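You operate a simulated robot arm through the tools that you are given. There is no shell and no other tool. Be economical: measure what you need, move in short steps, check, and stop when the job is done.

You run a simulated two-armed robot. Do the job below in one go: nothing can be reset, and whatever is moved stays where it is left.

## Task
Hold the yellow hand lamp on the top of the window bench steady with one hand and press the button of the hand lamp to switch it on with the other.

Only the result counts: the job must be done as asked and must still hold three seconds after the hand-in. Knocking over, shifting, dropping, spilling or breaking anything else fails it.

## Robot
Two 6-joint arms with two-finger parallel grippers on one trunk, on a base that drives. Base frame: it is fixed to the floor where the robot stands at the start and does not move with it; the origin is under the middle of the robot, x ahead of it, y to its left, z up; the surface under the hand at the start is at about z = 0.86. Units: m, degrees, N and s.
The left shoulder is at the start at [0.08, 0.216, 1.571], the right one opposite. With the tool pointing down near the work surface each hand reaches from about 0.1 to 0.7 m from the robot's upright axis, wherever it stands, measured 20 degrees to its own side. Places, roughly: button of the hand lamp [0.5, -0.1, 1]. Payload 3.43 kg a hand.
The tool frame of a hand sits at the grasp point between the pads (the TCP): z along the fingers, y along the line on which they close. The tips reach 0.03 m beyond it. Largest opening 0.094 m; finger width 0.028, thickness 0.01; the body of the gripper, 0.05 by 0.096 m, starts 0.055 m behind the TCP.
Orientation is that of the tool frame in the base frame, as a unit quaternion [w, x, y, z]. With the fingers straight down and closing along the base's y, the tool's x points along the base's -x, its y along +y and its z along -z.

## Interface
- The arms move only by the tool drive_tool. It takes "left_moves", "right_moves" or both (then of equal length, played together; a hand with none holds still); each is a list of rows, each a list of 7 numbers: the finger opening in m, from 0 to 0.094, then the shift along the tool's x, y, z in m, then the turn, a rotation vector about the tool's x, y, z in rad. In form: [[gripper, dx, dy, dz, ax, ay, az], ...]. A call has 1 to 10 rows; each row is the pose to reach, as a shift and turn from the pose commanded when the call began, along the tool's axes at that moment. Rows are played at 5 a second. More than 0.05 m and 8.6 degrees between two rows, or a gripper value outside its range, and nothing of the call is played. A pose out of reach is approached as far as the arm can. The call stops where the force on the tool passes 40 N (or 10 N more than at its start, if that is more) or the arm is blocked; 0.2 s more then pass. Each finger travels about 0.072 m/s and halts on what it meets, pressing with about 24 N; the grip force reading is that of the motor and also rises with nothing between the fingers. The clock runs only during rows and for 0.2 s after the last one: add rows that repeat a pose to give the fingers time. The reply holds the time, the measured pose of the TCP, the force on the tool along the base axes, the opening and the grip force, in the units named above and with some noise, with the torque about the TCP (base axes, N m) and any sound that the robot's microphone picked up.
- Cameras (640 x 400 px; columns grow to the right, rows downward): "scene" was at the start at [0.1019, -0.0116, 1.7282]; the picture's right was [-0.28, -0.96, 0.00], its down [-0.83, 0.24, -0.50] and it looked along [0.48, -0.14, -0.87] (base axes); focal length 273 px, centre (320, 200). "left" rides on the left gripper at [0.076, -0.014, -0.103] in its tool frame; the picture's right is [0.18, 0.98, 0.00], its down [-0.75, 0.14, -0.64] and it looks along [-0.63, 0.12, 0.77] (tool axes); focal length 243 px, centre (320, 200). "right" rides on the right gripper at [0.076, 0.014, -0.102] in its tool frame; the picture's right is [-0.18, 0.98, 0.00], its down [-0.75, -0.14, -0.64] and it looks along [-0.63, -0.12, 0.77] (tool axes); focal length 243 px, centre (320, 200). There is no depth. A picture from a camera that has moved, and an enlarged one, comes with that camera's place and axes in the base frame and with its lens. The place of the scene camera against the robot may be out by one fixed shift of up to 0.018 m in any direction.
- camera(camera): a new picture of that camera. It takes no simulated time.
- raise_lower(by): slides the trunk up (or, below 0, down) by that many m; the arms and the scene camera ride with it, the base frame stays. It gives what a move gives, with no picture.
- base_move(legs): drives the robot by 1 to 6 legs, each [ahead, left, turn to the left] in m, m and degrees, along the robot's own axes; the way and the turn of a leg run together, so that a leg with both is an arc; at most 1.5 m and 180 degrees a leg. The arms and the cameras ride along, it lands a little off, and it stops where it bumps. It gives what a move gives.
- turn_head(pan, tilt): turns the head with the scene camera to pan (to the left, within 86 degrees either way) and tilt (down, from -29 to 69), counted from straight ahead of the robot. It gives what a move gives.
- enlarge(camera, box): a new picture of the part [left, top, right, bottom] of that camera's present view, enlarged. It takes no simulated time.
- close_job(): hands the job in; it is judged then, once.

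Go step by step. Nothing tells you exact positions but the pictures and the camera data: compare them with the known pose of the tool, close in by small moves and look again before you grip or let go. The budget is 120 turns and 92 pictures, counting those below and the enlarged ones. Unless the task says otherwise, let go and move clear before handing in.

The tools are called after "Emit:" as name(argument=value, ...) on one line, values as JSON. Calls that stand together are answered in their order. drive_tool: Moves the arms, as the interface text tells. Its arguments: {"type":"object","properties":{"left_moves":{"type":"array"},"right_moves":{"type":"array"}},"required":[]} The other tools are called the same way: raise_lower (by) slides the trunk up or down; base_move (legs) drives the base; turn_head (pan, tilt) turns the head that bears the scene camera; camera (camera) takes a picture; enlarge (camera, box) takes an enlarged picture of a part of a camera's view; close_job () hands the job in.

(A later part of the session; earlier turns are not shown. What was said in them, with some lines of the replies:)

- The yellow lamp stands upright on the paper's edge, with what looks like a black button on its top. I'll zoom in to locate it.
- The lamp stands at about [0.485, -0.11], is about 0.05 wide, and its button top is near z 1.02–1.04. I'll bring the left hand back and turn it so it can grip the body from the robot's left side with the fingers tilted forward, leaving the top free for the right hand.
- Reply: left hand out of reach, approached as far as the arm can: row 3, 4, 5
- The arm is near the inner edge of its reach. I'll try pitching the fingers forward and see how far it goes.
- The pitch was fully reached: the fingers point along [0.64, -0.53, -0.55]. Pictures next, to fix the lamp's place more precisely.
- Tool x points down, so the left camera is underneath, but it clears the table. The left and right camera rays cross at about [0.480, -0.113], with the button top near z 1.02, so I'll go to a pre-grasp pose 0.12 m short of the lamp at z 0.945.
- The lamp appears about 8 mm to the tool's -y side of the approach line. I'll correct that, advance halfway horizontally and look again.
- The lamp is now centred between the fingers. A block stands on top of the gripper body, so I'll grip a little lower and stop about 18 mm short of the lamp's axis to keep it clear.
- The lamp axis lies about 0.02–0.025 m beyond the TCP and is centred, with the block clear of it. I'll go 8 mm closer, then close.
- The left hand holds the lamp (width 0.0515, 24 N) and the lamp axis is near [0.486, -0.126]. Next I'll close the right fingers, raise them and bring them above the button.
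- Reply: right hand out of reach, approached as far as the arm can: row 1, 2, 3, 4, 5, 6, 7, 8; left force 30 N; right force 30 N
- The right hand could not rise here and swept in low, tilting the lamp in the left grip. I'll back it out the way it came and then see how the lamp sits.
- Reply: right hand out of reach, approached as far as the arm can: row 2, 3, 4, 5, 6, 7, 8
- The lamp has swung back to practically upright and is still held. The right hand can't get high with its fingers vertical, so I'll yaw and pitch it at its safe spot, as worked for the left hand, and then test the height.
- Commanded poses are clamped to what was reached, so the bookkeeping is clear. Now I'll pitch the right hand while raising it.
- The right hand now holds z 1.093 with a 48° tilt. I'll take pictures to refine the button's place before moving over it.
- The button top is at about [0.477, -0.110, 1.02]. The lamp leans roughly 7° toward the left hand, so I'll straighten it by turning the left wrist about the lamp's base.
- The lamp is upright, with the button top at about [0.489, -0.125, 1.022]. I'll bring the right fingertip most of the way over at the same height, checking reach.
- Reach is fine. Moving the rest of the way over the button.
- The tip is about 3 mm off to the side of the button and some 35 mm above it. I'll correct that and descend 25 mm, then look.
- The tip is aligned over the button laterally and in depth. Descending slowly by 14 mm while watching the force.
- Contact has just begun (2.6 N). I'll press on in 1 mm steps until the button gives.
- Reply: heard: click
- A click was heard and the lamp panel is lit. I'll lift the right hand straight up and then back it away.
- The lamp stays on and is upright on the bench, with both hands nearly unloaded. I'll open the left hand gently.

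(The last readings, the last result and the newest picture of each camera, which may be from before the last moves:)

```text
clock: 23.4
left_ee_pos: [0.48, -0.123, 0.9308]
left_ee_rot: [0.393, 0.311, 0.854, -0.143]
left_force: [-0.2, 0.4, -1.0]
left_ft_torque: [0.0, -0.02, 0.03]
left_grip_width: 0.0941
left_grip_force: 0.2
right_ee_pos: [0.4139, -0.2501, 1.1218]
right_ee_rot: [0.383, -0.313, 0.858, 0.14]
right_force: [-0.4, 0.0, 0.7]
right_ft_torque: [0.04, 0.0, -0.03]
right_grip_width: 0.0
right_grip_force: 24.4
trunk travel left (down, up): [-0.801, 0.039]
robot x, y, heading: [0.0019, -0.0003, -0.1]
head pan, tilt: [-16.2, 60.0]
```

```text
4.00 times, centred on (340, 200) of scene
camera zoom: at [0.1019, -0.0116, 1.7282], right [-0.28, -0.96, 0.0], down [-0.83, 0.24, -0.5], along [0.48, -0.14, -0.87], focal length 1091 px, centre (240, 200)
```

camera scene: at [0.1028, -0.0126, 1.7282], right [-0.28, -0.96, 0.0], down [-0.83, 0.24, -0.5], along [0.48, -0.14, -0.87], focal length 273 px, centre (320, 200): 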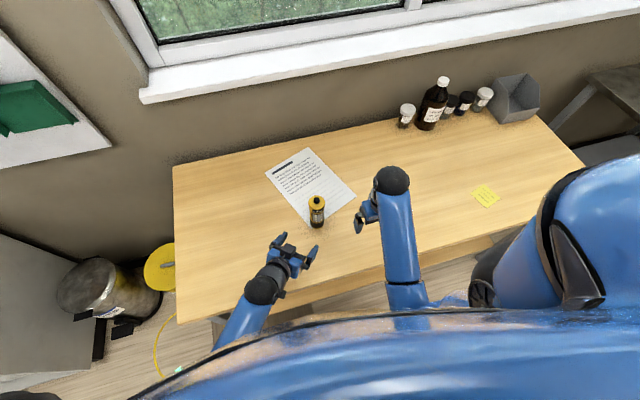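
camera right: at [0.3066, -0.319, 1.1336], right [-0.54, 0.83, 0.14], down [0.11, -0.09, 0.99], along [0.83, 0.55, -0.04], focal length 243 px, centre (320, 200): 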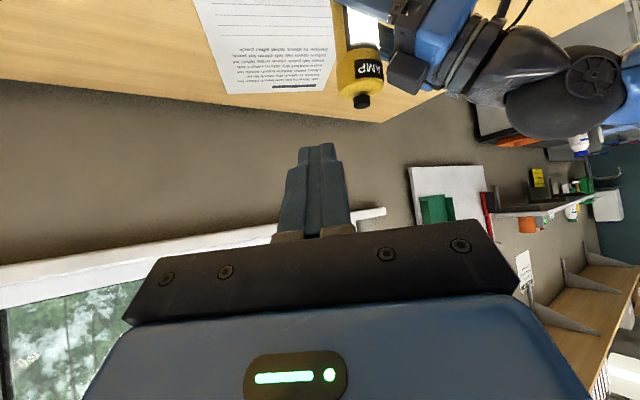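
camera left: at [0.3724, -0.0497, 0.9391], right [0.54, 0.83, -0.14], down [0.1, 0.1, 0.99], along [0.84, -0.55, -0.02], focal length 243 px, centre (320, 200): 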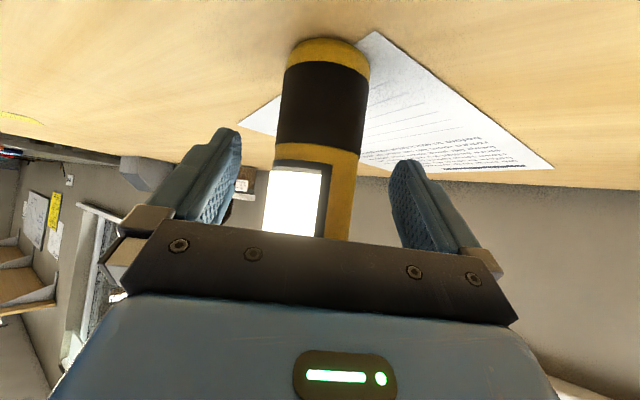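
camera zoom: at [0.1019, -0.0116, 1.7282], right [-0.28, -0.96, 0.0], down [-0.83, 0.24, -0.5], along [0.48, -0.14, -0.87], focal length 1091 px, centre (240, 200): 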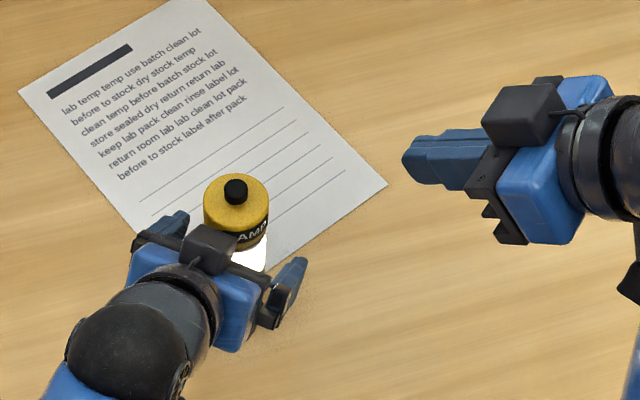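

The lamp stands free, upright and lit. I'll back the left hand straight out horizontally.

Emit:
drive_tool(left_moves=[[0.094, 0.013, 0, -0.015, 0, 0, 0], [0.094, 0.026, 0, -0.03, 0, 0, 0], [0.094, 0.045, 0, -0.053, 0, 0, 0], [0.094, 0.065, 0, -0.076, 0, 0, 0], [0.094, 0.065, 0, -0.1, 0, 0, 0], [0.094, 0.065, 0, -0.1, 0, 0, 0]])

Emit:
camera(camera="left")

Emit:
camera(camera="scene")

```text
clock: 24.8
left_ee_pos: [0.3894, -0.0457, 0.9457]
left_ee_rot: [0.392, 0.312, 0.854, -0.143]
left_force: [0.2, -0.7, -0.2]
left_ft_torque: [-0.01, 0.0, 0.02]
left_grip_width: 0.094
left_grip_force: 0.2
right_ee_pos: [0.4142, -0.2497, 1.1218]
right_ee_rot: [0.383, -0.313, 0.858, 0.14]
right_force: [-0.1, -0.3, -0.6]
right_ft_torque: [-0.02, -0.02, -0.03]
right_grip_width: 0.0
right_grip_force: 24.7
trunk travel left (down, up): [-0.801, 0.039]
robot x, y, heading: [-0.001, -0.0036, -0.2]
head pan, tilt: [-16.2, 60.0]
```

```text
53 pictures are left
camera left: at [0.2819, 0.0255, 0.9556], right [0.54, 0.83, -0.14], down [0.1, 0.1, 0.99], along [0.84, -0.55, -0.02], focal length 243 px, centre (320, 200)
```

left: 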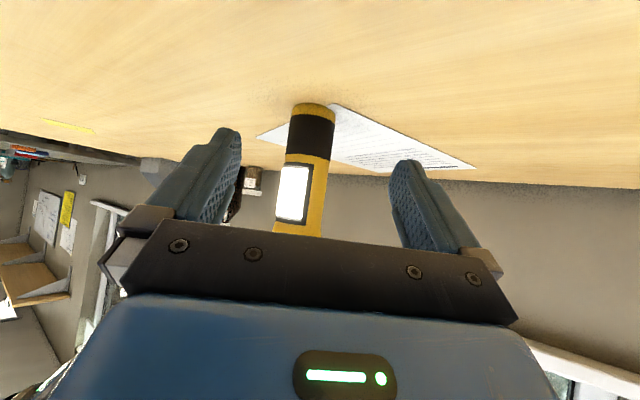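

```text
52 pictures are left
camera scene: at [0.1023, -0.0121, 1.7282], right [-0.28, -0.96, 0.0], down [-0.83, 0.24, -0.5], along [0.48, -0.14, -0.87], focal length 273 px, centre (320, 200)
```

scene: 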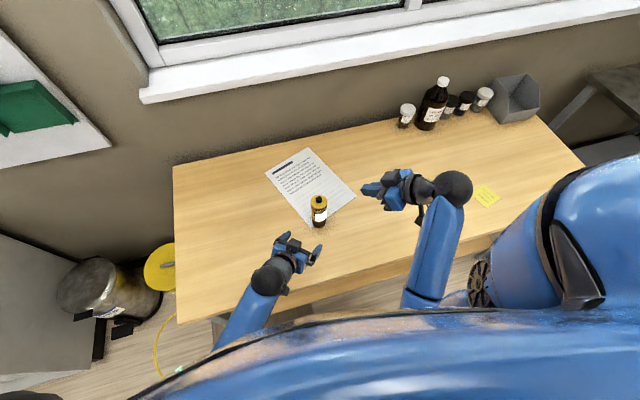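

The lamp stands upright and lit near its original place, both hands are clear and everything else is undisturbed. Handing in.

Emit:
close_job()

```text
The job is handed in.
```

The hand lamp is switched on and was still lit and upright in the last pictures before hand-in: the left hand held it while the right hand pressed the button, with an audible click.

On the first approach the right hand knocked the lamp and tilted it in the left hand's grip. I straightened it before pressing, and it now stands within about a centimetre of where it started. Nothing else appeared to move, and both hands are clear.
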